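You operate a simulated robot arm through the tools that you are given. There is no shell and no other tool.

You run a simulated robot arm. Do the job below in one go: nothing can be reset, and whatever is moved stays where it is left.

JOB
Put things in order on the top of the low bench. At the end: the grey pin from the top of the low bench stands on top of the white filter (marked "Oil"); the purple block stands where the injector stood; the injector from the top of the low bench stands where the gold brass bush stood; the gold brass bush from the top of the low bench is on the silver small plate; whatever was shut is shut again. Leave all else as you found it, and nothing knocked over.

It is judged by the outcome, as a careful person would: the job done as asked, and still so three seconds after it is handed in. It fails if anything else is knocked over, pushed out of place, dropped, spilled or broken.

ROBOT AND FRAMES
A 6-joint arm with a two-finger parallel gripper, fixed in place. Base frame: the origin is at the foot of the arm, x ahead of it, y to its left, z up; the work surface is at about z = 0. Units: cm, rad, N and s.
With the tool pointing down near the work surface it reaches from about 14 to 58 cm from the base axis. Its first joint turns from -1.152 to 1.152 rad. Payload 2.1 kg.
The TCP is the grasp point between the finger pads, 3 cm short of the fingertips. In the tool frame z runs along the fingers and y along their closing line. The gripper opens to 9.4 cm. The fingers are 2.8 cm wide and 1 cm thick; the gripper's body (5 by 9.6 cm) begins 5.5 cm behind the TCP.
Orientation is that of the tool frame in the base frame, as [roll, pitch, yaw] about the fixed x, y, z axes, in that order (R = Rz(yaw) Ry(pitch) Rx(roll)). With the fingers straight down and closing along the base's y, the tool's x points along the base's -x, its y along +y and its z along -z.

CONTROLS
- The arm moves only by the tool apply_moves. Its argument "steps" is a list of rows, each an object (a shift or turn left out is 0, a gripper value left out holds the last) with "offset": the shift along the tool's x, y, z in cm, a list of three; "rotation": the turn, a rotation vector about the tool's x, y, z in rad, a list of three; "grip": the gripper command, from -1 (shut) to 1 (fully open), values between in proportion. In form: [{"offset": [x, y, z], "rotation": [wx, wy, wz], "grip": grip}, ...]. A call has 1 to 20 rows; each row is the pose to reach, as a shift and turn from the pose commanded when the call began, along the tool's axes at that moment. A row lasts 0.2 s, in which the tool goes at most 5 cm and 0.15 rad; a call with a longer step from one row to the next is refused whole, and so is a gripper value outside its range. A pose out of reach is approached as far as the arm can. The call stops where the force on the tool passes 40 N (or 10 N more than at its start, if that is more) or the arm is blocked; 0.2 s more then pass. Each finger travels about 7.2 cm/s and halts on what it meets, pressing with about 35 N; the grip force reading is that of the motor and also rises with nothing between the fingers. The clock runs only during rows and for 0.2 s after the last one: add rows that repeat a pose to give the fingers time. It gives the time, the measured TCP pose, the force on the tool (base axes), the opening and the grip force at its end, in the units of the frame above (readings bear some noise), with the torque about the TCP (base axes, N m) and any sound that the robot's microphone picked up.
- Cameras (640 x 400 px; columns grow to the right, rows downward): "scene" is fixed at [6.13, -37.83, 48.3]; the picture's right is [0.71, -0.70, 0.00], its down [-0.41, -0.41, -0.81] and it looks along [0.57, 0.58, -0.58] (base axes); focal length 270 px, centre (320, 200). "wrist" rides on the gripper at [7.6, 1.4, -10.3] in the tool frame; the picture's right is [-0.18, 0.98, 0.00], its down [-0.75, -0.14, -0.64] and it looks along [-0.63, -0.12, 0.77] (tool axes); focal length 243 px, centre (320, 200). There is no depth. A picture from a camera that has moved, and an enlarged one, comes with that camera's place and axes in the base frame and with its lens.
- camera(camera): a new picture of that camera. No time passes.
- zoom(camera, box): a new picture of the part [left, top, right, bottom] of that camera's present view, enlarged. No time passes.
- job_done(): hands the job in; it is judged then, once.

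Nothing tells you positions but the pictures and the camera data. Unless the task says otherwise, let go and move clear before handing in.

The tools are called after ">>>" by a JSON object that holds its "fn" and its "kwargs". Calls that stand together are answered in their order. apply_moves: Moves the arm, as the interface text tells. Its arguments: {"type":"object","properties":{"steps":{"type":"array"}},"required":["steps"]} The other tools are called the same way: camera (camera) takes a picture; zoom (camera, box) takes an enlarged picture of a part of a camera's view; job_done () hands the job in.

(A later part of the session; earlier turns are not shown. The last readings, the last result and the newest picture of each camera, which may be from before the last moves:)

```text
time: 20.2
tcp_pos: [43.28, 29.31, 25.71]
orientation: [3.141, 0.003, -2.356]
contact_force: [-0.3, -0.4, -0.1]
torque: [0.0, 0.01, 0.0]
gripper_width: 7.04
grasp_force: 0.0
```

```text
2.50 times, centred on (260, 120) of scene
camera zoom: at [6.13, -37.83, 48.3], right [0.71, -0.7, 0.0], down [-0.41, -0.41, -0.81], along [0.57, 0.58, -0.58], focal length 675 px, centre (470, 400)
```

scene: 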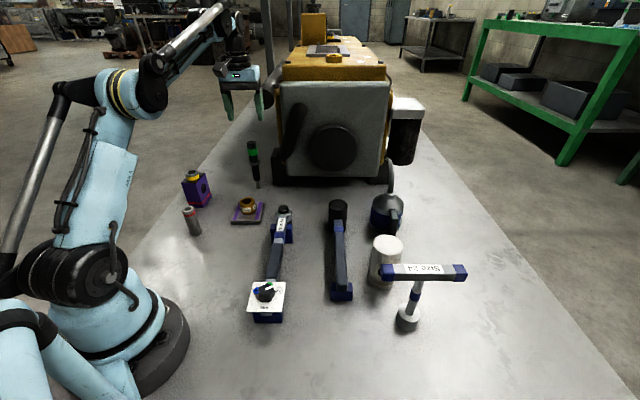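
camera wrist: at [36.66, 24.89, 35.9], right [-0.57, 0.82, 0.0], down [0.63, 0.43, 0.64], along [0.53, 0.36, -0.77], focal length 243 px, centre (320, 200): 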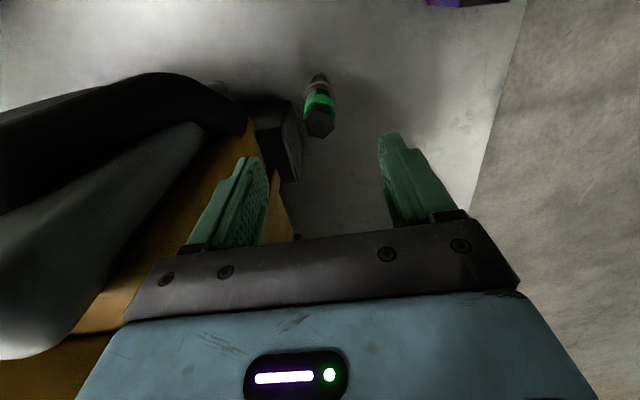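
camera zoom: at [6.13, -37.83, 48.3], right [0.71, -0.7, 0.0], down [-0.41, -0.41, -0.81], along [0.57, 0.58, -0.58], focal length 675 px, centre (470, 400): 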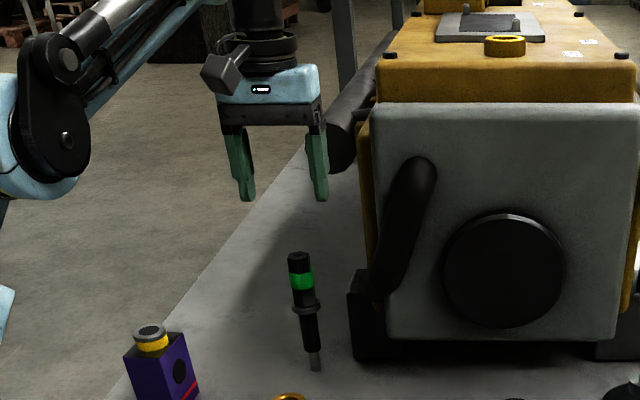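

The wrist view shows the injector between the fingers. I'll nudge slightly outward and lower until the tips are level with its top, then check in both views.

>>> {"fn": "apply_moves", "kwargs": {"steps": [{"offset": [-0.4, 0, 2]}, {"offset": [-0.4, 0, 4]}, {"offset": [-0.4, 0, 6]}, {"offset": [-0.4, 0, 6]}]}}

>>> {"fn": "zoom", "kwargs": {"camera": "wrist", "box": [220, 60, 420, 220]}}

>>> {"fn": "zoom", "kwargs": {"camera": "scene", "box": [190, 40, 330, 200]}}

```text
time: 21.2
tcp_pos: [43.54, 29.72, 19.82]
orientation: [-3.141, 0.0, -2.355]
contact_force: [0.3, -0.9, -0.9]
torque: [0.02, 0.02, -0.04]
gripper_width: 7.05
grasp_force: 0.0
```

```text
2.50 times, centred on (320, 140) of wrist
camera zoom: at [36.89, 25.27, 29.94], right [-0.57, 0.82, 0.0], down [0.63, 0.43, 0.64], along [0.53, 0.36, -0.77], focal length 606 px, centre (320, 350)
```

zoom: 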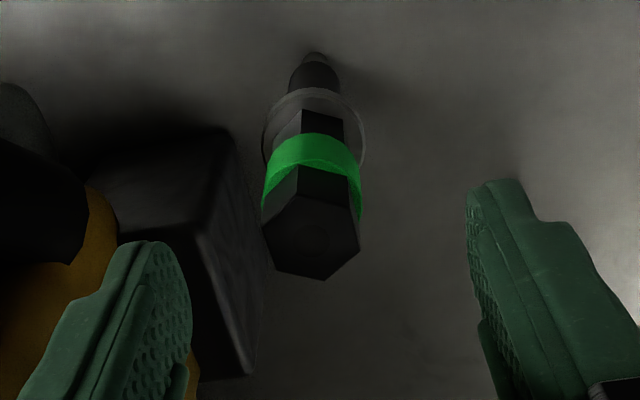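

```text
2.50 times, centred on (260, 120) of scene
camera zoom: at [6.13, -37.83, 48.3], right [0.71, -0.7, 0.0], down [-0.41, -0.41, -0.81], along [0.57, 0.58, -0.58], focal length 675 px, centre (470, 400)
```

zoom: 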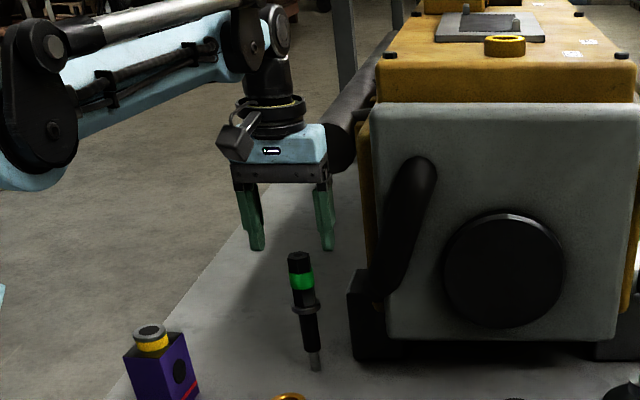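

The fingers straddle the injector, and its collar tops out near z of 9.8. I'll lower so the tips stay just above the collar, close only partway, and check centring before gripping.

>>> {"fn": "apply_moves", "kwargs": {"steps": [{"offset": [0, -0.15, 2], "grip": 0.5}, {"offset": [0, -0.15, 4], "grip": 0.5}, {"offset": [0, -0.15, 6.4], "grip": 0.5}, {"offset": [0, -0.15, 6.4], "grip": 0.2}, {"offset": [0, -0.15, 6.4], "grip": 0.0}, {"offset": [0, -0.15, 6.4], "grip": 0.0}]}}

>>> {"fn": "zoom", "kwargs": {"camera": "wrist", "box": [220, 60, 420, 260]}}

>>> {"fn": "zoom", "kwargs": {"camera": "scene", "box": [210, 90, 310, 200]}}

```text
time: 22.6
tcp_pos: [43.58, 29.67, 13.4]
orientation: [-3.141, 0.001, -2.355]
contact_force: [-0.4, 0.4, -0.7]
torque: [0.01, 0.02, -0.01]
gripper_width: 4.71
grasp_force: 0.0
```

```text
2.00 times, centred on (320, 160) of wrist
camera zoom: at [37.04, 25.17, 23.62], right [-0.57, 0.82, 0.0], down [0.63, 0.43, 0.64], along [0.53, 0.36, -0.77], focal length 485 px, centre (320, 280)
```

zoom: 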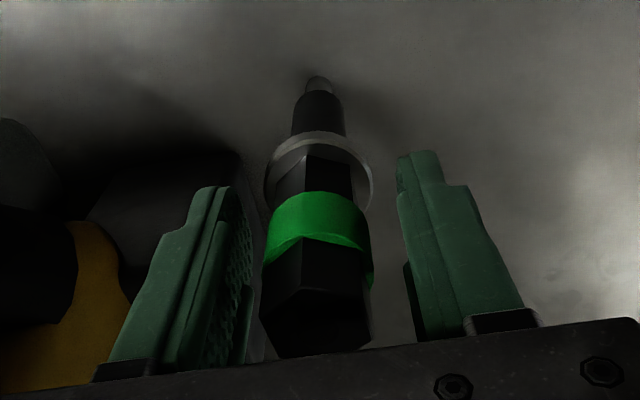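

```text
3.64 times, centred on (260, 145) of scene
camera zoom: at [6.13, -37.83, 48.3], right [0.71, -0.7, 0.0], down [-0.41, -0.41, -0.81], along [0.57, 0.58, -0.58], focal length 982 px, centre (538, 400)
```

zoom: 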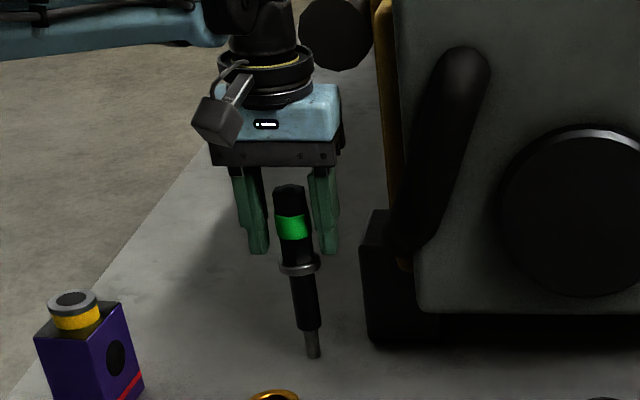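

The fingers are now around the hex. I'll zoom in more to judge centring on both sides.

>>> {"fn": "zoom", "kwargs": {"camera": "wrist", "box": [270, 130, 370, 240]}}

>>> {"fn": "zoom", "kwargs": {"camera": "scene", "box": [235, 125, 275, 175]}}

```text
3.64 times, centred on (320, 185) of wrist
camera zoom: at [37.04, 25.17, 23.62], right [-0.57, 0.82, 0.0], down [0.63, 0.43, 0.64], along [0.53, 0.36, -0.77], focal length 882 px, centre (320, 254)
```

zoom: 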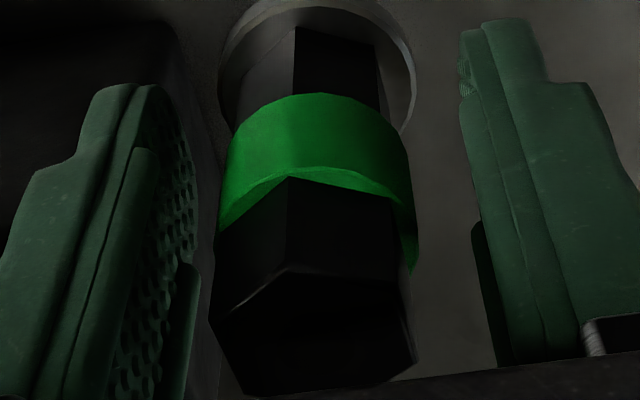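

```text
8.00 times, centred on (255, 150) of scene
camera zoom: at [6.13, -37.83, 48.3], right [0.71, -0.7, 0.0], down [-0.41, -0.41, -0.81], along [0.57, 0.58, -0.58], focal length 2160 px, centre (840, 600)
```

zoom: 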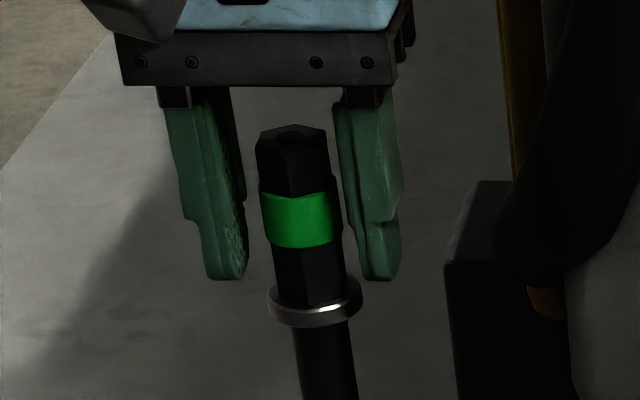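

The injector is centred within about 0.15 cm and its hex flats face the pads. I'll close now.

>>> {"fn": "apply_moves", "kwargs": {"steps": [{"offset": [0, 0, 0], "grip": -0.2}, {"offset": [0, 0, 0], "grip": -0.4}, {"offset": [0, 0, 0], "grip": -1}, {"offset": [0, 0, 0], "grip": -1}, {"offset": [0, 0, 0], "grip": -1}]}}

>>> {"fn": "zoom", "kwargs": {"camera": "scene", "box": [215, 110, 295, 200]}}

>>> {"fn": "zoom", "kwargs": {"camera": "wrist", "box": [220, 60, 420, 260]}}

```text
time: 23.8
tcp_pos: [43.62, 29.59, 13.52]
orientation: [-3.141, 0.002, -2.354]
contact_force: [1.2, -1.2, 1.2]
torque: [-0.12, -0.12, 0.02]
gripper_width: 2.37
grasp_force: 34.9
```

```text
4.44 times, centred on (255, 155) of scene
camera zoom: at [6.13, -37.83, 48.3], right [0.71, -0.7, 0.0], down [-0.41, -0.41, -0.81], along [0.57, 0.58, -0.58], focal length 1200 px, centre (609, 400)
```

zoom: 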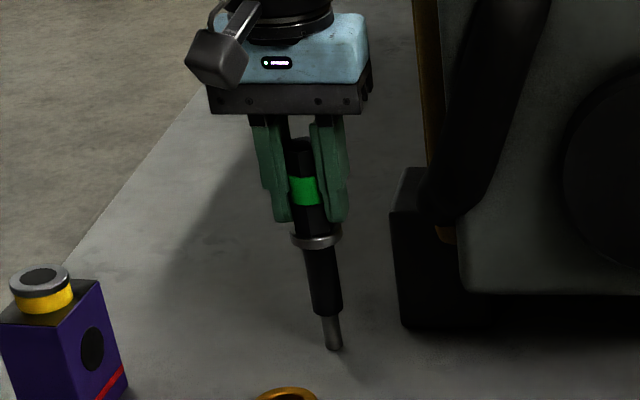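

```text
2.00 times, centred on (320, 160) of wrist
camera zoom: at [37.05, 25.16, 23.63], right [-0.57, 0.82, 0.0], down [0.63, 0.43, 0.64], along [0.53, 0.36, -0.77], focal length 485 px, centre (320, 280)
```

zoom: 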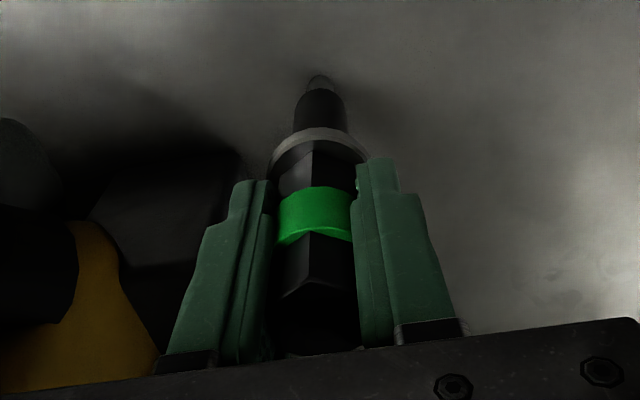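

The injector is gripped at 2.37 cm width and upright; it stood at about (43.6, 29.65). I'll lift it straight up.

>>> {"fn": "apply_moves", "kwargs": {"steps": [{"offset": [0, 0, -0.5], "grip": -1}, {"offset": [0, 0, -2], "grip": -1}, {"offset": [0, 0, -5], "grip": -1}, {"offset": [0, 0, -8.5], "grip": -1}, {"offset": [0, 0, -12], "grip": -1}, {"offset": [0, 0, -12], "grip": -1}]}}

>>> {"fn": "camera", "kwargs": {"camera": "scene"}}

>>> {"fn": "camera", "kwargs": {"camera": "wrist"}}

```text
time: 25.2
tcp_pos: [43.78, 29.51, 25.4]
orientation: [3.142, 0.0, -2.355]
contact_force: [-0.6, 0.6, -3.2]
torque: [-0.04, -0.02, -0.02]
gripper_width: 2.37
grasp_force: 34.6
```

```text
taken
```

scene: 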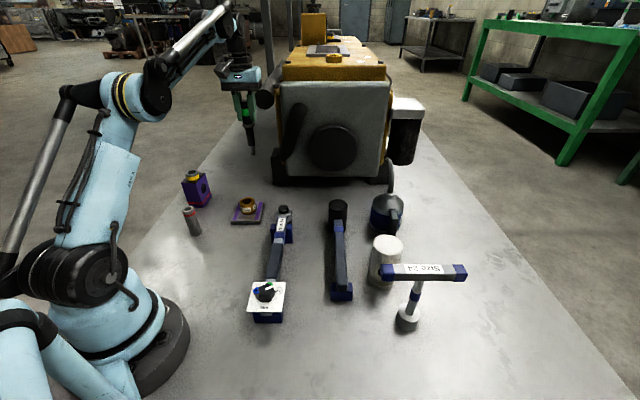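

```text
taken
camera wrist: at [37.07, 25.0, 35.62], right [-0.57, 0.82, 0.0], down [0.63, 0.43, 0.64], along [0.53, 0.36, -0.77], focal length 243 px, centre (320, 200)
```

wrist: 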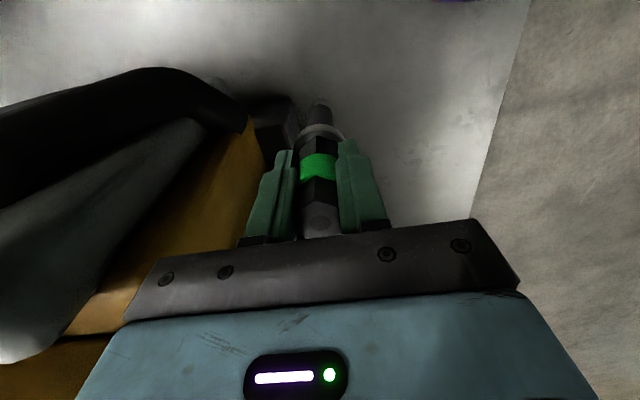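

The injector is held upright and clear of the bench. I'll carry it at z of about 30 over to the bush's old spot, turning the tool back to its earlier angle on the way.

>>> {"fn": "apply_moves", "kwargs": {"steps": [{"offset": [2.5, -1.2, -1.5], "rotation": [0, 0, 0.0], "grip": -1}, {"offset": [6.0, -2.9, -3.0], "rotation": [0, 0, 0.06], "grip": -1}, {"offset": [9.9, -4.7, -4.6], "rotation": [0, 0, 0.12], "grip": -1}, {"offset": [13.9, -6.6, -4.6], "rotation": [0, 0, 0.18], "grip": -1}, {"offset": [17.9, -8.6, -4.6], "rotation": [0, 0, 0.24], "grip": -1}, {"offset": [21.9, -10.5, -4.6], "rotation": [0, 0, 0.31], "grip": -1}, {"offset": [25.9, -12.4, -4.6], "rotation": [0, 0, 0.38], "grip": -1}, {"offset": [29.9, -14.3, -4.6], "rotation": [0, 0, 0.45], "grip": -1}, {"offset": [33.9, -16.2, -4.6], "rotation": [0, 0, 0.52], "grip": -1}, {"offset": [37.9, -18.1, -4.6], "rotation": [0, 0, 0.59], "grip": -1}, {"offset": [41.9, -20.0, -4.6], "rotation": [0, 0, 0.66], "grip": -1}, {"offset": [45.5, -21.7, -4.6], "rotation": [0, 0, 0.72], "grip": -1}, {"offset": [48.5, -23.2, -4.6], "rotation": [0, 0, 0.785], "grip": -1}, {"offset": [50.1, -23.95, -4.6], "rotation": [0, 0, 0.785], "grip": -1}, {"offset": [50.1, -23.95, -4.6], "rotation": [0, 0, 0.785], "grip": -1}, {"offset": [50.1, -23.95, -4.6], "rotation": [0, 0, 0.785], "grip": -1}]}}

>>> {"fn": "camera", "kwargs": {"camera": "scene"}}

>>> {"fn": "camera", "kwargs": {"camera": "wrist"}}

```text
time: 28.6
tcp_pos: [25.12, -22.78, 29.95]
orientation: [3.141, 0.001, -3.14]
contact_force: [0.0, 1.1, -3.0]
torque: [-0.01, 0.01, 0.04]
gripper_width: 2.37
grasp_force: 35.0
```

```text
taken
```

scene: 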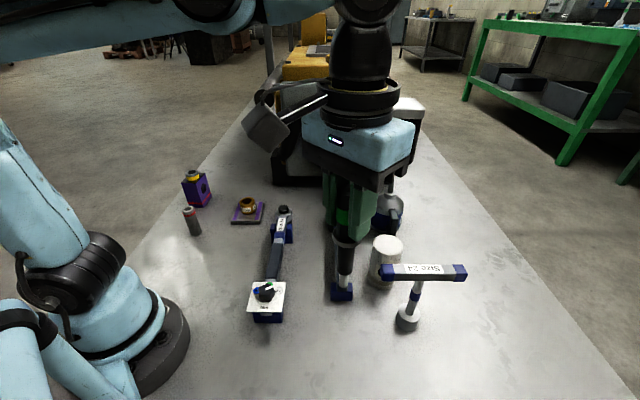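

```text
taken
camera wrist: at [17.28, -21.52, 40.09], right [0.18, 0.98, 0.0], down [0.75, -0.14, 0.64], along [0.63, -0.12, -0.77], focal length 243 px, centre (320, 200)
```

wrist: 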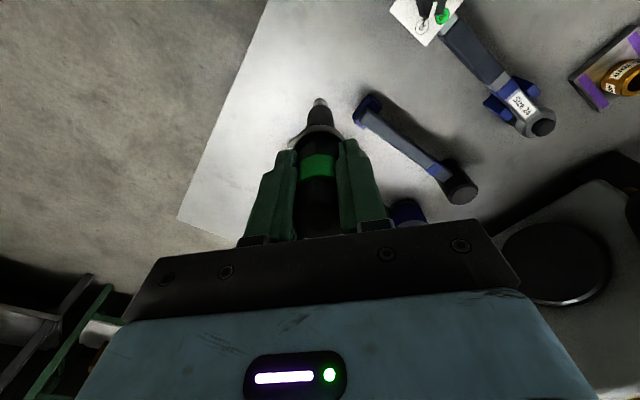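

The carry went well and the TCP is directly over the bush's old spot. I'll lower until the injector's tip is about 1 cm above the bench.

>>> {"fn": "apply_moves", "kwargs": {"steps": [{"offset": [0, 0, 3], "grip": -1}, {"offset": [0, 0, 7], "grip": -1}, {"offset": [0, 0, 11], "grip": -1}, {"offset": [0, 0, 14], "grip": -1}, {"offset": [0, 0, 15.6], "grip": -1}, {"offset": [0, 0, 15.6], "grip": -1}]}}

>>> {"fn": "zoom", "kwargs": {"camera": "scene", "box": [260, 200, 440, 370]}}

>>> {"fn": "camera", "kwargs": {"camera": "wrist"}}

```text
time: 30.0
tcp_pos: [24.95, -22.77, 14.2]
orientation: [3.139, 0.004, -3.139]
contact_force: [0.3, 0.7, -2.8]
torque: [0.03, 0.03, 0.03]
gripper_width: 2.37
grasp_force: 35.0
```

```text
2.35 times, centred on (350, 285) of scene
camera zoom: at [6.13, -37.83, 48.3], right [0.71, -0.7, 0.0], down [-0.41, -0.41, -0.81], along [0.57, 0.58, -0.58], focal length 635 px, centre (249, 0)
```

zoom: 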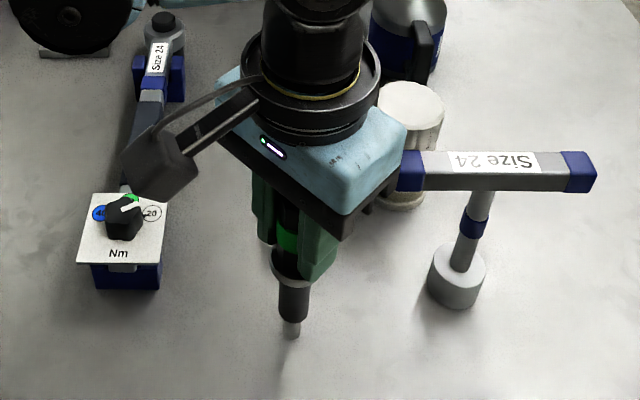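

```text
taken
camera wrist: at [17.22, -21.36, 24.39], right [0.18, 0.98, 0.0], down [0.75, -0.14, 0.64], along [0.63, -0.12, -0.77], focal length 243 px, centre (320, 200)
```

wrist: 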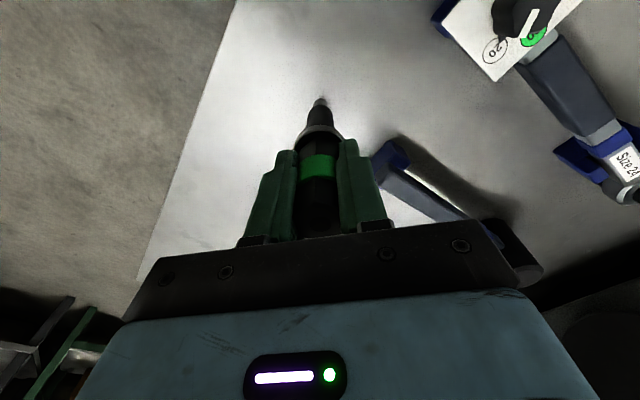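

The injector hangs true along the tool axis. I'll lower it gently to the bench, watching for contact.

>>> {"fn": "apply_moves", "kwargs": {"steps": [{"offset": [-0.12, 0, 0.2], "grip": -1}, {"offset": [-0.12, 0, 0.45], "grip": -1}, {"offset": [-0.12, 0, 0.6], "grip": -1}, {"offset": [-0.12, 0, 0.6], "grip": -1}]}}

```text
time: 31.0
tcp_pos: [25.33, -22.71, 13.64]
orientation: [3.141, 0.002, -3.14]
contact_force: [-0.6, -0.1, -2.4]
torque: [0.01, -0.01, 0.02]
gripper_width: 2.38
grasp_force: 34.9
```

>>> {"fn": "apply_moves", "kwargs": {"steps": [{"offset": [0, 0, 0.08], "grip": -1}, {"offset": [0, 0, 0.16], "grip": -1}, {"offset": [0, 0, 0.16], "grip": -1}]}}

```text
time: 31.8
tcp_pos: [25.28, -22.72, 13.54]
orientation: [3.14, 0.002, -3.141]
contact_force: [0.7, 0.1, -2.4]
torque: [-0.02, -0.05, 0.01]
gripper_width: 2.39
grasp_force: 35.0
```

No contact yet, so I'll continue in very small steps.

>>> {"fn": "apply_moves", "kwargs": {"steps": [{"offset": [0, 0, 0.06], "grip": -1}, {"offset": [0, 0, 0.12], "grip": -1}, {"offset": [0, 0, 0.12], "grip": -1}]}}

```text
time: 32.6
tcp_pos: [25.3, -22.83, 13.42]
orientation: [3.141, 0.002, -3.139]
contact_force: [-1.2, 2.1, 21.6]
torque: [0.24, 0.37, -0.02]
gripper_width: 2.39
grasp_force: 35.2
```

The tip is on the bench. I'll relieve most of the pressure and open the fingers evenly.

>>> {"fn": "apply_moves", "kwargs": {"steps": [{"offset": [0, 0, -0.06], "grip": -1}, {"offset": [0, 0, -0.06], "grip": -1}]}}

```text
time: 33.2
tcp_pos: [25.33, -22.7, 13.47]
orientation: [3.14, 0.002, -3.14]
contact_force: [-1.1, 0.9, 9.0]
torque: [0.03, 0.31, -0.01]
gripper_width: 2.37
grasp_force: 35.4
```

The torque hints the tip may be slightly off the tool axis, so I'll check for any tilt before letting go.

>>> {"fn": "zoom", "kwargs": {"camera": "scene", "box": [300, 270, 380, 360]}}

>>> {"fn": "zoom", "kwargs": {"camera": "wrist", "box": [260, 80, 380, 240]}}

```text
4.44 times, centred on (340, 315) of scene
camera zoom: at [6.13, -37.83, 48.3], right [0.71, -0.7, 0.0], down [-0.41, -0.41, -0.81], along [0.57, 0.58, -0.58], focal length 1200 px, centre (231, -311)
```

zoom: 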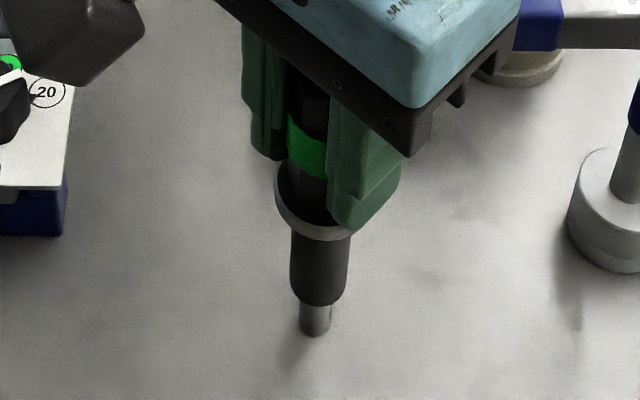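

```text
2.50 times, centred on (320, 160) of wrist
camera zoom: at [17.47, -21.38, 23.6], right [0.18, 0.98, 0.0], down [0.75, -0.14, 0.64], along [0.63, -0.12, -0.77], focal length 606 px, centre (320, 300)
```

zoom: 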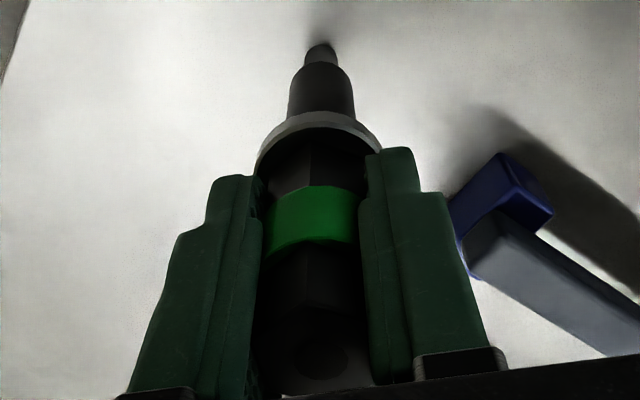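

The injector's alignment in the grip matches how it stood originally, and its tip is exactly where the bush's base was. Releasing gently.

>>> {"fn": "apply_moves", "kwargs": {"steps": [{"offset": [0, 0, 0], "grip": -0.45}, {"offset": [0, 0, 0], "grip": -0.35}, {"offset": [0, 0, 0], "grip": -0.2}, {"offset": [0, 0, 0], "grip": 0.0}, {"offset": [0, 0, 0], "grip": 0.2}, {"offset": [0, 0, 0], "grip": 0.2}]}}

>>> {"fn": "zoom", "kwargs": {"camera": "scene", "box": [300, 270, 380, 360]}}

>>> {"fn": "zoom", "kwargs": {"camera": "wrist", "box": [240, 80, 400, 240]}}

```text
time: 34.6
tcp_pos: [25.39, -22.69, 13.52]
orientation: [3.141, 0.001, -3.14]
contact_force: [-0.1, 0.1, -1.2]
torque: [-0.01, -0.04, -0.03]
gripper_width: 5.66
grasp_force: 0.0
```

```text
4.44 times, centred on (340, 315) of scene
camera zoom: at [6.13, -37.83, 48.3], right [0.71, -0.7, 0.0], down [-0.41, -0.41, -0.81], along [0.57, 0.58, -0.58], focal length 1200 px, centre (231, -311)
```

zoom: 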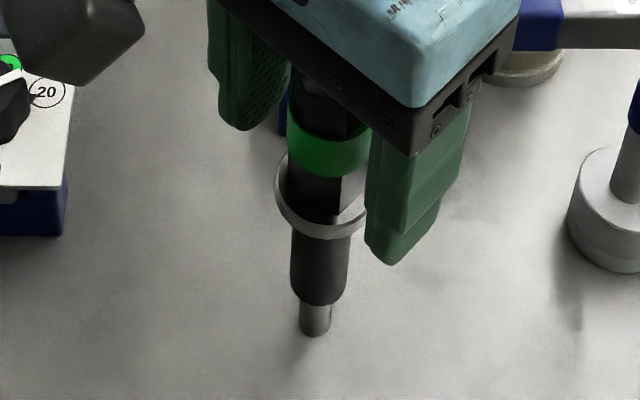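

```text
2.50 times, centred on (320, 160) of wrist
camera zoom: at [17.48, -21.38, 23.61], right [0.18, 0.98, 0.0], down [0.75, -0.14, 0.64], along [0.63, -0.12, -0.77], focal length 606 px, centre (320, 300)
```

zoom: 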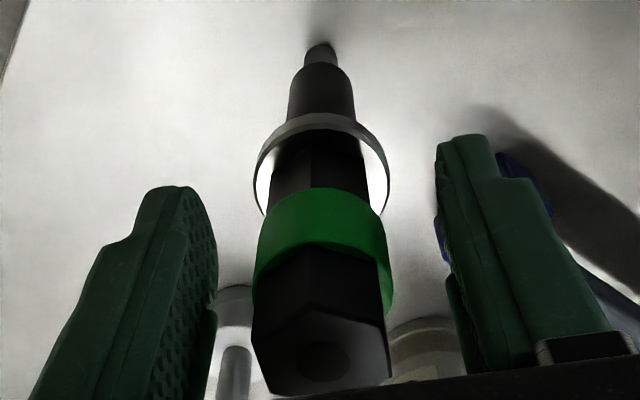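

The injector stands free and upright. I'll lift straight up, clear of it.

>>> {"fn": "apply_moves", "kwargs": {"steps": [{"offset": [0, 0, -1], "grip": 0.2}, {"offset": [0, 0, -3], "grip": 0.2}, {"offset": [0, 0, -6], "grip": 0.2}, {"offset": [0, 0, -10], "grip": 0.2}, {"offset": [0, 0, -14.5], "grip": 0.2}, {"offset": [0, 0, -14.5], "grip": 0.2}]}}

>>> {"fn": "camera", "kwargs": {"camera": "scene"}}

>>> {"fn": "camera", "kwargs": {"camera": "wrist"}}

```text
time: 36.0
tcp_pos: [25.48, -22.77, 28.17]
orientation: [3.141, 0.001, -3.139]
contact_force: [-0.2, -0.8, -0.2]
torque: [0.02, 0.0, -0.01]
gripper_width: 5.62
grasp_force: 0.1
```

```text
taken
```

scene: 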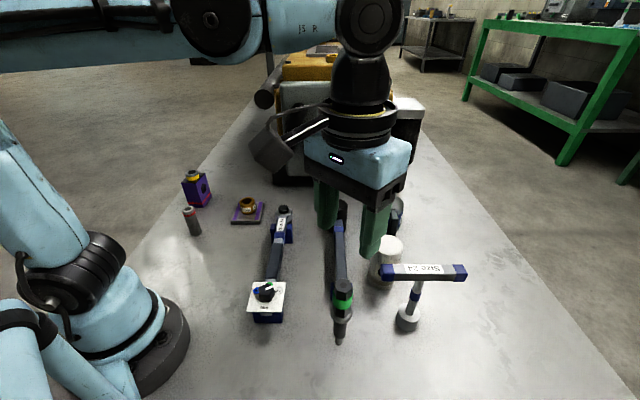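

```text
taken
camera wrist: at [17.55, -21.43, 38.22], right [0.18, 0.98, 0.0], down [0.75, -0.14, 0.64], along [0.63, -0.12, -0.77], focal length 243 px, centre (320, 200)
```

wrist: 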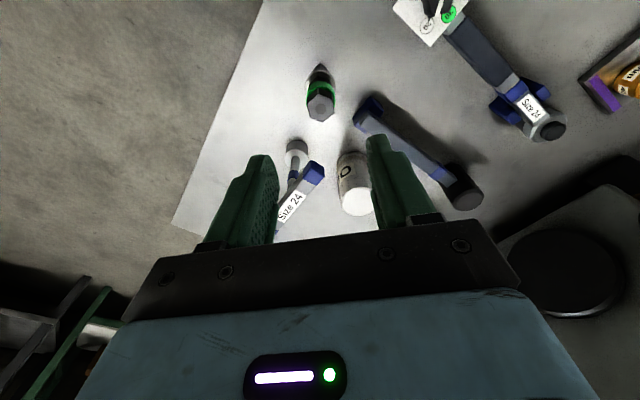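

The injector stands at the bush's old spot. While here I'll zoom in to measure the filter's top for later.

>>> {"fn": "zoom", "kwargs": {"camera": "wrist", "box": [270, 120, 400, 230]}}

```text
3.64 times, centred on (335, 175) of wrist
camera zoom: at [17.55, -21.43, 38.22], right [0.18, 0.98, 0.0], down [0.75, -0.14, 0.64], along [0.63, -0.12, -0.77], focal length 882 px, centre (266, 291)
```

zoom: 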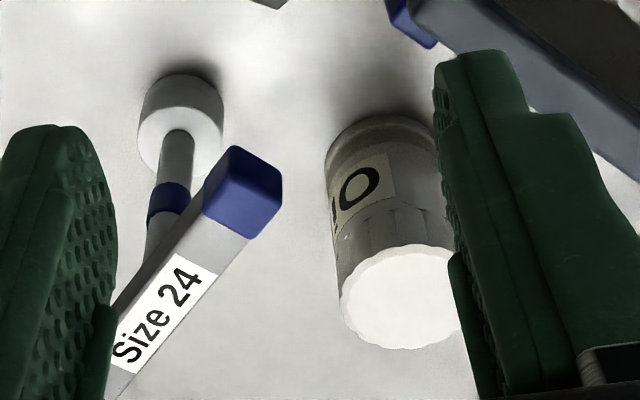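

The filter's top centre is at about (41.6, -20.2). From the earlier views, the purple block stands at about (26.45, 35.1). It is roughly 4.3 × 5.8 cm, turned about 40°, with an 8.2 cm body and its neck up to about 10 cm. I'll go over to it, high up.

>>> {"fn": "apply_moves", "kwargs": {"steps": [{"offset": [-0.05, 3, 0], "rotation": [0, 0, -0.05], "grip": 0.6}, {"offset": [-0.1, 7.5, 0], "rotation": [0, 0, -0.1], "grip": 0.6}, {"offset": [-0.2, 12, 0], "rotation": [0, 0, -0.15], "grip": 0.6}, {"offset": [-0.3, 16.5, 0], "rotation": [0, 0, -0.2], "grip": 0.6}, {"offset": [-0.4, 21, 0], "rotation": [0, 0, -0.25], "grip": 0.6}, {"offset": [-0.5, 25.5, 0], "rotation": [0, 0, -0.3], "grip": 0.6}, {"offset": [-0.6, 30, 0], "rotation": [0, 0, -0.35], "grip": 0.6}, {"offset": [-0.7, 34.5, 0], "rotation": [0, 0, -0.4], "grip": 0.6}, {"offset": [-0.8, 39, 0], "rotation": [0, 0, -0.45], "grip": 0.6}, {"offset": [-0.9, 43.5, 0], "rotation": [0, 0, -0.5], "grip": 0.6}, {"offset": [-1, 48, 0], "rotation": [0, 0, -0.56], "grip": 0.6}, {"offset": [-1, 52, 0], "rotation": [0, 0, -0.62], "grip": 0.6}, {"offset": [-1, 56, 0], "rotation": [0, 0, -0.698], "grip": 0.6}, {"offset": [-1, 57.85, 0], "rotation": [0, 0, -0.698], "grip": 0.6}, {"offset": [-1, 57.85, 0], "rotation": [0, 0, -0.698], "grip": 0.6}, {"offset": [-1, 57.85, 0], "rotation": [0, 0, -0.698], "grip": 0.6}]}}

>>> {"fn": "camera", "kwargs": {"camera": "scene"}}

>>> {"fn": "camera", "kwargs": {"camera": "wrist"}}

```text
time: 39.4
tcp_pos: [26.25, 35.07, 28.2]
orientation: [-3.141, 0.0, -2.442]
contact_force: [-0.2, 0.5, -0.7]
torque: [0.0, 0.0, 0.04]
gripper_width: 7.52
grasp_force: 0.1
```

```text
taken
```

scene: 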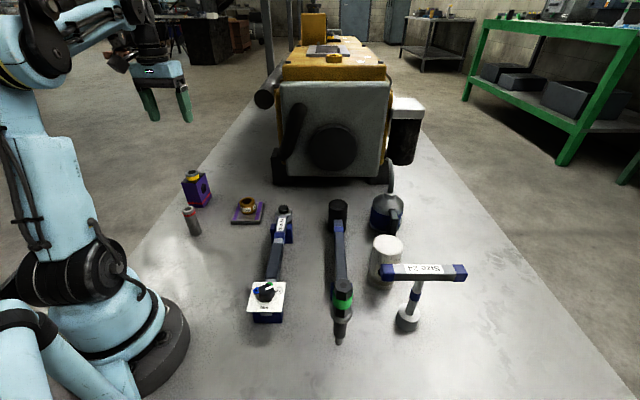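

```text
taken
camera wrist: at [19.27, 31.21, 38.28], right [-0.49, 0.87, 0.0], down [0.67, 0.38, 0.64], along [0.56, 0.32, -0.77], focal length 243 px, centre (320, 200)
```

wrist: 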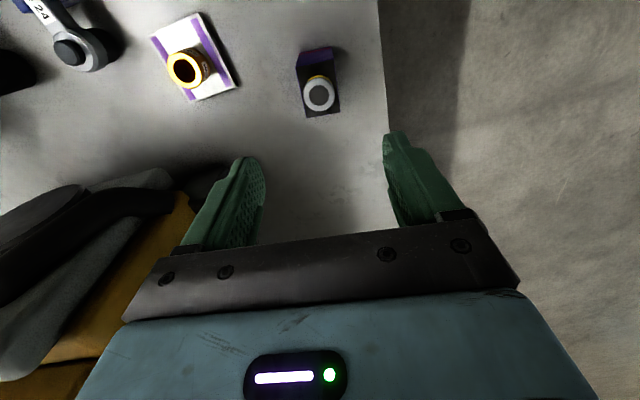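

>>> {"fn": "zoom", "kwargs": {"camera": "wrist", "box": [270, 30, 370, 130]}}

>>> {"fn": "zoom", "kwargs": {"camera": "scene", "box": [90, 30, 250, 250]}}

```text
4.00 times, centred on (320, 80) of wrist
camera zoom: at [19.27, 31.21, 38.28], right [-0.49, 0.87, 0.0], down [0.67, 0.38, 0.64], along [0.56, 0.32, -0.77], focal length 970 px, centre (320, 680)
```

zoom: 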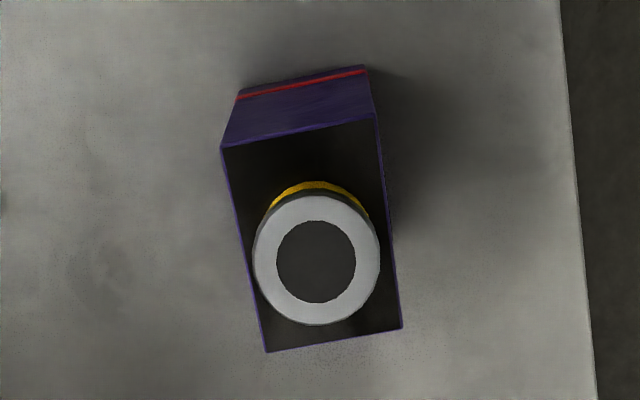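

```text
1.82 times, centred on (170, 140) of scene
camera zoom: at [6.13, -37.83, 48.3], right [0.71, -0.7, 0.0], down [-0.41, -0.41, -0.81], along [0.57, 0.58, -0.58], focal length 491 px, centre (593, 309)
```

zoom: 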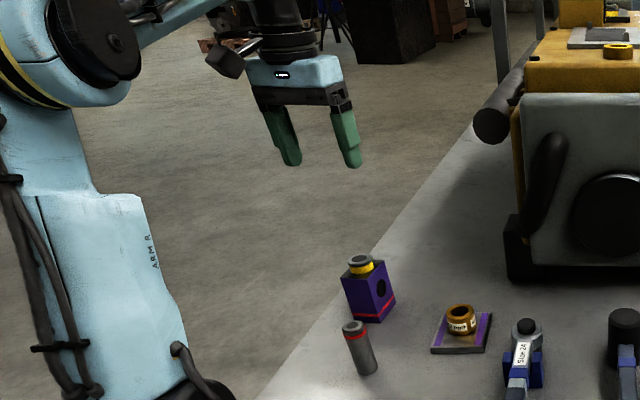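

The block's centre is at about (26.5, 35.2) and the fingers are aligned with its faces. I'll lower to just above its neck and check.

>>> {"fn": "apply_moves", "kwargs": {"steps": [{"offset": [-0.42, -0.1, 3], "grip": 0.6}, {"offset": [-0.42, -0.1, 7], "grip": 0.6}, {"offset": [-0.42, -0.1, 11], "grip": 0.6}, {"offset": [-0.42, -0.1, 13.7], "grip": 0.6}, {"offset": [-0.42, -0.1, 13.7], "grip": 0.6}]}}

>>> {"fn": "camera", "kwargs": {"camera": "wrist"}}

>>> {"fn": "zoom", "kwargs": {"camera": "scene", "box": [130, 110, 250, 230]}}

```text
time: 40.6
tcp_pos: [26.52, 35.27, 14.47]
orientation: [3.141, 0.002, -2.442]
contact_force: [0.7, -0.4, 0.8]
torque: [0.01, 0.0, 0.0]
gripper_width: 7.52
grasp_force: 0.1
```

```text
taken
camera wrist: at [19.64, 31.47, 24.67], right [-0.49, 0.87, 0.0], down [0.67, 0.38, 0.64], along [0.56, 0.32, -0.77], focal length 243 px, centre (320, 200)
```

wrist: 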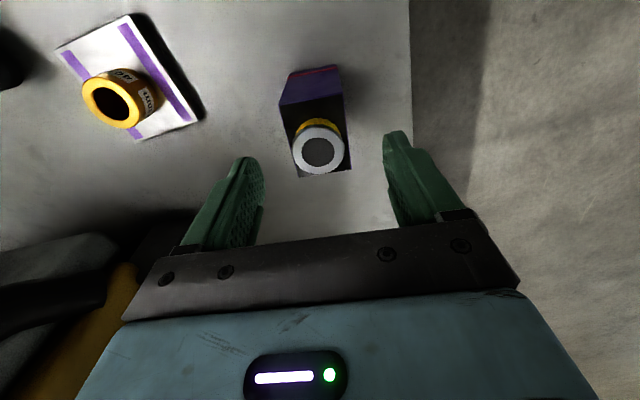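

```text
3.33 times, centred on (190, 170) of scene
camera zoom: at [6.13, -37.83, 48.3], right [0.71, -0.7, 0.0], down [-0.41, -0.41, -0.81], along [0.57, 0.58, -0.58], focal length 900 px, centre (753, 300)
```

zoom: 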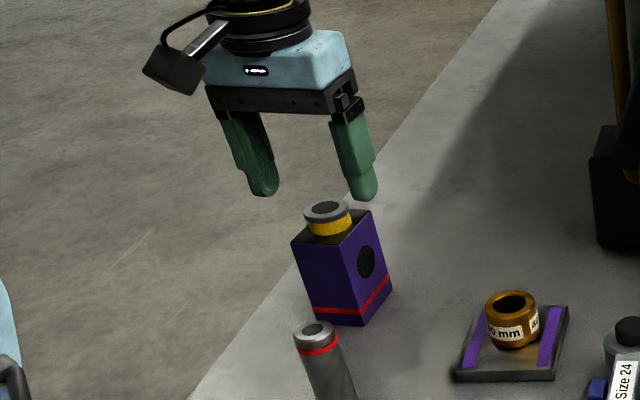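

The neck is centred under the gripper. I'll lower around the block body and close.

>>> {"fn": "apply_moves", "kwargs": {"steps": [{"offset": [-0.1, 0, 3], "grip": 0.6}, {"offset": [-0.1, 0, 6], "grip": 0.6}, {"offset": [-0.1, 0, 8.6], "grip": 0.6}, {"offset": [-0.1, 0, 8.6], "grip": 0.3}, {"offset": [-0.1, 0, 8.6], "grip": 0.1}, {"offset": [-0.1, 0, 8.6], "grip": -1}, {"offset": [-0.1, 0, 8.6], "grip": -1}, {"offset": [-0.1, 0, 8.6], "grip": -1}]}}

>>> {"fn": "camera", "kwargs": {"camera": "wrist"}}

>>> {"fn": "zoom", "kwargs": {"camera": "scene", "box": [130, 110, 250, 230]}}

```text
time: 42.4
tcp_pos: [26.61, 35.4, 5.79]
orientation: [-3.141, 0.001, -2.443]
contact_force: [-0.4, -1.0, 0.5]
torque: [0.01, 0.04, -0.04]
gripper_width: 4.81
grasp_force: 35.3
```

```text
taken
camera wrist: at [19.65, 31.45, 15.92], right [-0.49, 0.87, 0.0], down [0.67, 0.38, 0.64], along [0.56, 0.32, -0.77], focal length 243 px, centre (320, 200)
```

wrist: 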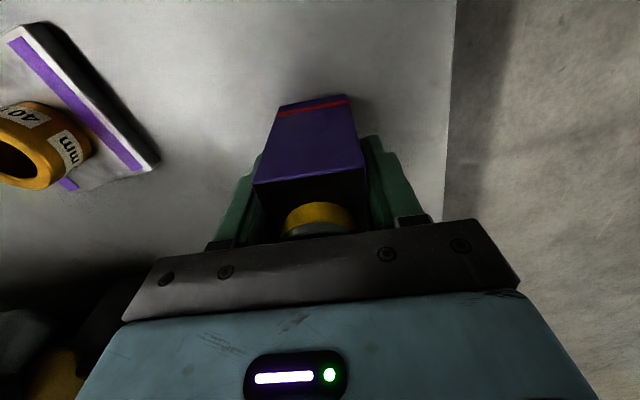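

```text
3.33 times, centred on (190, 170) of scene
camera zoom: at [6.13, -37.83, 48.3], right [0.71, -0.7, 0.0], down [-0.41, -0.41, -0.81], along [0.57, 0.58, -0.58], focal length 900 px, centre (753, 300)
```

zoom: 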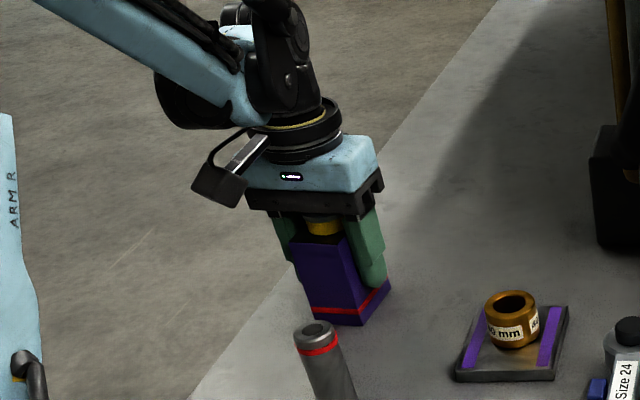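

The block is gripped at 4.8 cm width and centred on the tool. I'll lift it and carry it towards the injector's old spot at (43.55, 29.6).

>>> {"fn": "apply_moves", "kwargs": {"steps": [{"offset": [0, 0, -1], "grip": -1}, {"offset": [0, 0, -4], "grip": -1}, {"offset": [0, 0, -8], "grip": -1}, {"offset": [0, 0, -11], "grip": -1}, {"offset": [-1.5, -2.5, -11], "grip": -1}, {"offset": [-3.4, -5.6, -11], "grip": -1}, {"offset": [-5.4, -8.9, -11], "grip": -1}, {"offset": [-7.2, -12, -11], "grip": -1}, {"offset": [-8.6, -14.2, -11], "grip": -1}, {"offset": [-9.26, -15.33, -11], "grip": -1}, {"offset": [-9.26, -15.33, -11], "grip": -1}, {"offset": [-9.26, -15.33, -11], "grip": -1}]}}

>>> {"fn": "camera", "kwargs": {"camera": "wrist"}}

>>> {"fn": "zoom", "kwargs": {"camera": "scene", "box": [190, 40, 330, 200]}}

```text
time: 45.0
tcp_pos: [43.67, 29.65, 16.61]
orientation: [3.141, 0.004, -2.442]
contact_force: [-0.2, 0.0, -5.2]
torque: [0.0, -0.02, 0.01]
gripper_width: 4.81
grasp_force: 35.0
```

```text
taken
camera wrist: at [36.74, 25.77, 26.79], right [-0.49, 0.87, 0.0], down [0.67, 0.38, 0.64], along [0.56, 0.32, -0.77], focal length 243 px, centre (320, 200)
```

wrist: 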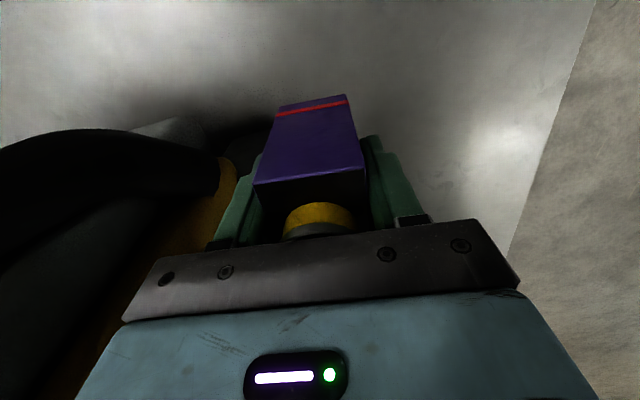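

```text
2.50 times, centred on (260, 120) of scene
camera zoom: at [6.14, -37.83, 48.3], right [0.71, -0.7, 0.0], down [-0.41, -0.41, -0.81], along [0.57, 0.58, -0.58], focal length 675 px, centre (470, 400)
```

zoom: 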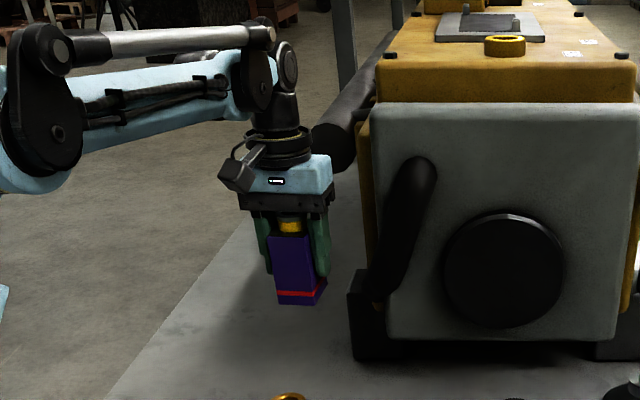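

The block is over the spot with room to the machine. I'll lower it to just above the bench.

>>> {"fn": "apply_moves", "kwargs": {"steps": [{"offset": [0, 0, 3], "grip": -1}, {"offset": [0, 0, 6], "grip": -1}, {"offset": [0, 0, 8.5], "grip": -1}, {"offset": [0, 0, 10], "grip": -1}, {"offset": [0, 0, 10], "grip": -1}]}}

>>> {"fn": "zoom", "kwargs": {"camera": "scene", "box": [210, 90, 310, 210]}}

>>> {"fn": "camera", "kwargs": {"camera": "wrist"}}

```text
time: 46.2
tcp_pos: [43.77, 29.72, 6.88]
orientation: [3.141, 0.002, -2.443]
contact_force: [-0.8, -0.2, -4.9]
torque: [0.01, 0.0, 0.0]
gripper_width: 4.83
grasp_force: 35.2
```

```text
3.33 times, centred on (260, 150) of scene
camera zoom: at [6.14, -37.83, 48.3], right [0.71, -0.7, 0.0], down [-0.41, -0.41, -0.81], along [0.57, 0.58, -0.58], focal length 900 px, centre (520, 367)
```

zoom: 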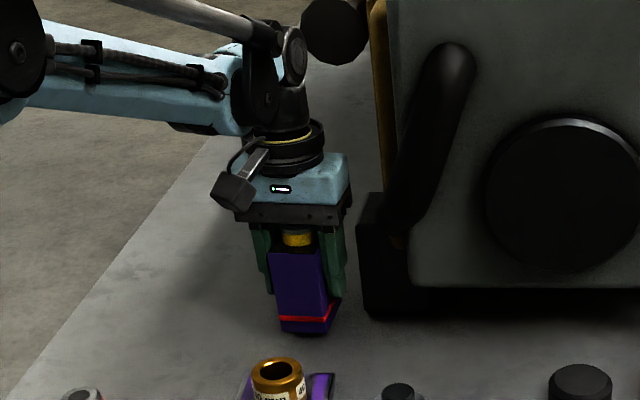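

```text
taken
camera wrist: at [36.73, 25.82, 16.95], right [-0.49, 0.87, 0.0], down [0.67, 0.38, 0.64], along [0.56, 0.32, -0.77], focal length 243 px, centre (320, 200)
```

wrist: 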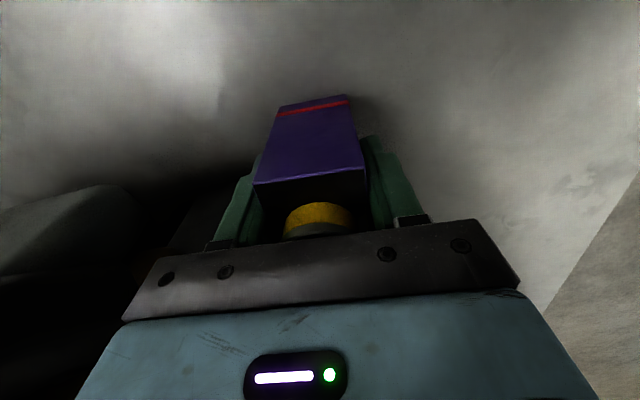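

The block's base lines up with the injector's old spot within about 0.3 cm in the scene view. I'll lower gently to contact.

>>> {"fn": "apply_moves", "kwargs": {"steps": [{"offset": [0, 0, 0.4], "grip": -1}, {"offset": [0, 0, 0.8], "grip": -1}, {"offset": [0, 0, 0.8], "grip": -1}]}}

>>> {"fn": "apply_moves", "kwargs": {"steps": [{"offset": [0, 0, 0.08], "grip": -1}, {"offset": [0, 0, 0.16], "grip": -1}, {"offset": [0, 0, 0.16], "grip": -1}]}}

```text
time: 47.0
tcp_pos: [43.68, 29.55, 5.97]
orientation: [3.141, 0.004, -2.44]
contact_force: [0.2, -0.5, -4.6]
torque: [-0.04, -0.01, -0.01]
gripper_width: 4.8
grasp_force: 35.4
```

```text
time: 47.8
tcp_pos: [43.72, 29.67, 5.86]
orientation: [-3.14, 0.002, -2.442]
contact_force: [0.2, 0.0, -4.9]
torque: [-0.01, 0.02, 0.0]
gripper_width: 4.81
grasp_force: 35.0
```

No contact yet; I'll continue with small steps.

>>> {"fn": "apply_moves", "kwargs": {"steps": [{"offset": [0, 0, 0.06], "grip": -1}, {"offset": [0, 0, 0.12], "grip": -1}, {"offset": [0, 0, 0.12], "grip": -1}]}}

```text
time: 48.6
tcp_pos: [43.53, 29.77, 5.8]
orientation: [3.14, 0.002, -2.44]
contact_force: [-0.8, -0.2, -4.2]
torque: [-0.01, 0.02, -0.03]
gripper_width: 4.82
grasp_force: 35.4
```

>>> {"fn": "apply_moves", "kwargs": {"steps": [{"offset": [0, 0, 0.05], "grip": -1}, {"offset": [0, 0, 0.1], "grip": -1}, {"offset": [0, 0, 0.1], "grip": -1}]}}

```text
time: 49.4
tcp_pos: [43.71, 29.56, 5.82]
orientation: [3.139, 0.002, -2.441]
contact_force: [-7.6, 1.9, 24.5]
torque: [0.05, -0.2, -0.02]
gripper_width: 4.81
grasp_force: 35.2
```

The block is on the bench. I'll relieve the pressure, then open just enough to clear it, keeping away from the machine's foot.

>>> {"fn": "apply_moves", "kwargs": {"steps": [{"offset": [0, 0, -0.07], "grip": -1}, {"offset": [0, 0, -0.07], "grip": 0.05}, {"offset": [0, 0, -0.07], "grip": 0.15}, {"offset": [0, 0, -0.07], "grip": 0.28}, {"offset": [0, 0, -0.07], "grip": 0.28}, {"offset": [0, 0, -0.07], "grip": 0.28}]}}

>>> {"fn": "camera", "kwargs": {"camera": "wrist"}}

>>> {"fn": "zoom", "kwargs": {"camera": "scene", "box": [220, 120, 300, 210]}}

```text
time: 50.8
tcp_pos: [43.65, 29.6, 5.8]
orientation: [-3.141, 0.001, -2.441]
contact_force: [0.4, 1.0, -0.5]
torque: [0.03, 0.01, 0.02]
gripper_width: 6.01
grasp_force: 0.1
```

```text
taken
camera wrist: at [36.69, 25.72, 15.87], right [-0.49, 0.87, 0.0], down [0.67, 0.38, 0.64], along [0.56, 0.32, -0.77], focal length 243 px, centre (320, 200)
```

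wrist: 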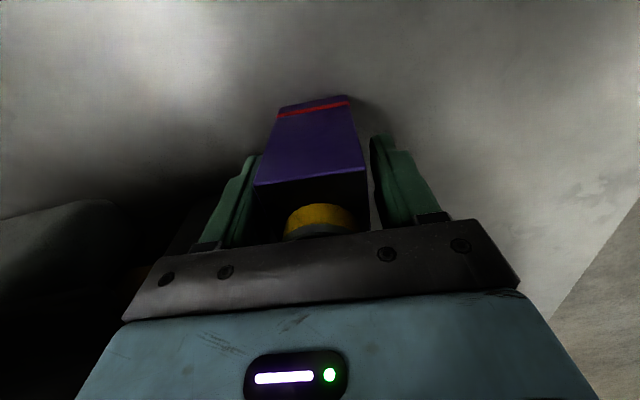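

```text
4.44 times, centred on (260, 165) of scene
camera zoom: at [6.13, -37.83, 48.3], right [0.71, -0.7, 0.0], down [-0.41, -0.41, -0.81], along [0.57, 0.58, -0.58], focal length 1200 px, centre (587, 356)
```

zoom: 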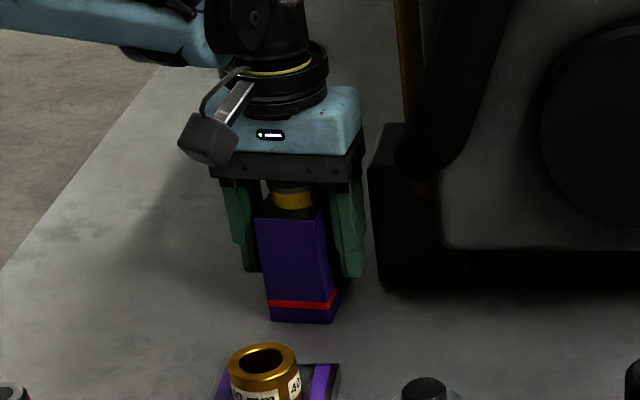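

The fingers are open. I'll widen slightly more for clearance and rise slowly.

>>> {"fn": "apply_moves", "kwargs": {"steps": [{"offset": [0, 0, 0], "grip": 0.38}, {"offset": [0, 0, 0], "grip": 0.38}, {"offset": [0, 0, -1], "grip": 0.38}, {"offset": [0, 0, -3], "grip": 0.38}, {"offset": [0, 0, -6], "grip": 0.38}, {"offset": [0, 0, -9.5], "grip": 0.38}, {"offset": [1, 0, -13], "grip": 0.38}, {"offset": [4, 0, -16], "grip": 0.38}, {"offset": [4, 0, -16], "grip": 0.38}]}}

>>> {"fn": "camera", "kwargs": {"camera": "wrist"}}

>>> {"fn": "zoom", "kwargs": {"camera": "scene", "box": [180, 100, 320, 250]}}

```text
time: 52.8
tcp_pos: [40.38, 26.88, 21.87]
orientation: [-3.142, 0.001, -2.442]
contact_force: [0.3, 0.0, -0.8]
torque: [0.01, 0.04, -0.03]
gripper_width: 6.48
grasp_force: 0.0
```

```text
taken
camera wrist: at [33.47, 22.94, 31.98], right [-0.49, 0.87, 0.0], down [0.67, 0.38, 0.64], along [0.56, 0.32, -0.77], focal length 243 px, centre (320, 200)
```

wrist: 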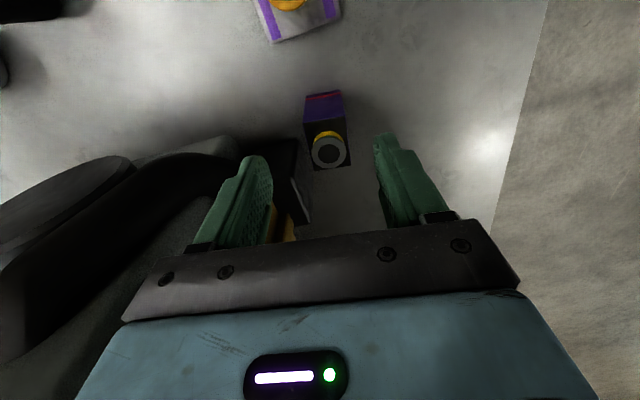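

```text
2.67 times, centred on (250, 175) of scene
camera zoom: at [6.13, -37.83, 48.3], right [0.71, -0.7, 0.0], down [-0.41, -0.41, -0.81], along [0.57, 0.58, -0.58], focal length 720 px, centre (507, 267)
```

zoom: 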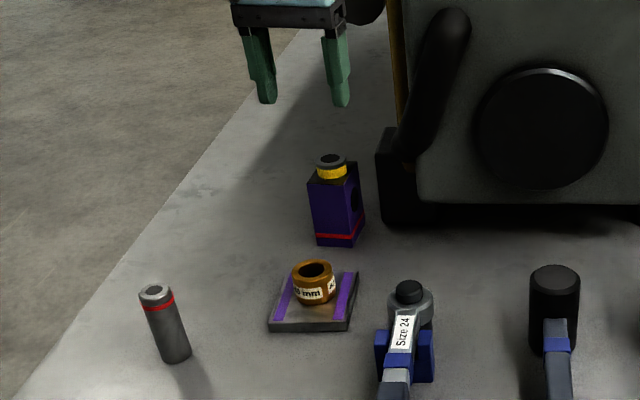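

The block stands where the injector stood, and the scene view confirms it. Next is the pin, near (20, 22.8), so I'll move high above it.

>>> {"fn": "apply_moves", "kwargs": {"steps": [{"offset": [3, 1.6, 0], "grip": 0.38}, {"offset": [7, 3.8, 0], "grip": 0.38}, {"offset": [11, 6, 0], "grip": 0.38}, {"offset": [15, 8.2, 0], "grip": 0.38}, {"offset": [18.3, 10.06, 0], "grip": 0.38}, {"offset": [18.3, 10.06, 0], "grip": 0.38}, {"offset": [18.3, 10.06, 0], "grip": 0.38}]}}

>>> {"fn": "camera", "kwargs": {"camera": "wrist"}}

>>> {"fn": "camera", "kwargs": {"camera": "scene"}}

```text
time: 54.4
tcp_pos: [20.26, 22.89, 21.84]
orientation: [3.141, 0.001, -2.442]
contact_force: [0.8, 0.7, 0.3]
torque: [0.01, 0.02, 0.02]
gripper_width: 6.5
grasp_force: 0.1
```

```text
taken
camera wrist: at [13.23, 19.0, 31.94], right [-0.49, 0.87, 0.0], down [0.67, 0.38, 0.64], along [0.56, 0.32, -0.77], focal length 243 px, centre (320, 200)
```

wrist: 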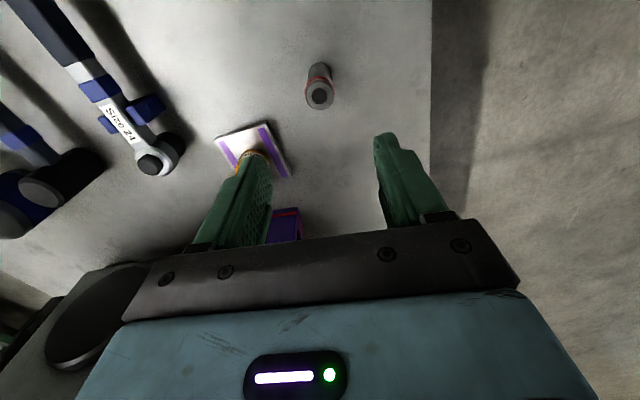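

```text
taken
```

scene: 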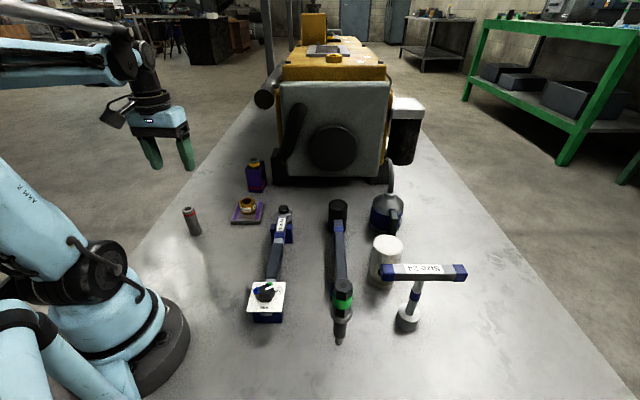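

>>> {"fn": "zoom", "kwargs": {"camera": "wrist", "box": [280, 50, 360, 120]}}

```text
5.71 times, centred on (320, 85) of wrist
camera zoom: at [13.23, 19.0, 31.94], right [-0.49, 0.87, 0.0], down [0.67, 0.38, 0.64], along [0.56, 0.32, -0.77], focal length 1386 px, centre (320, 857)
```

zoom: 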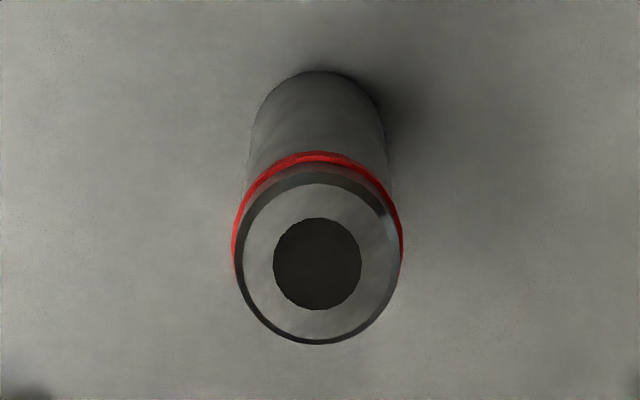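

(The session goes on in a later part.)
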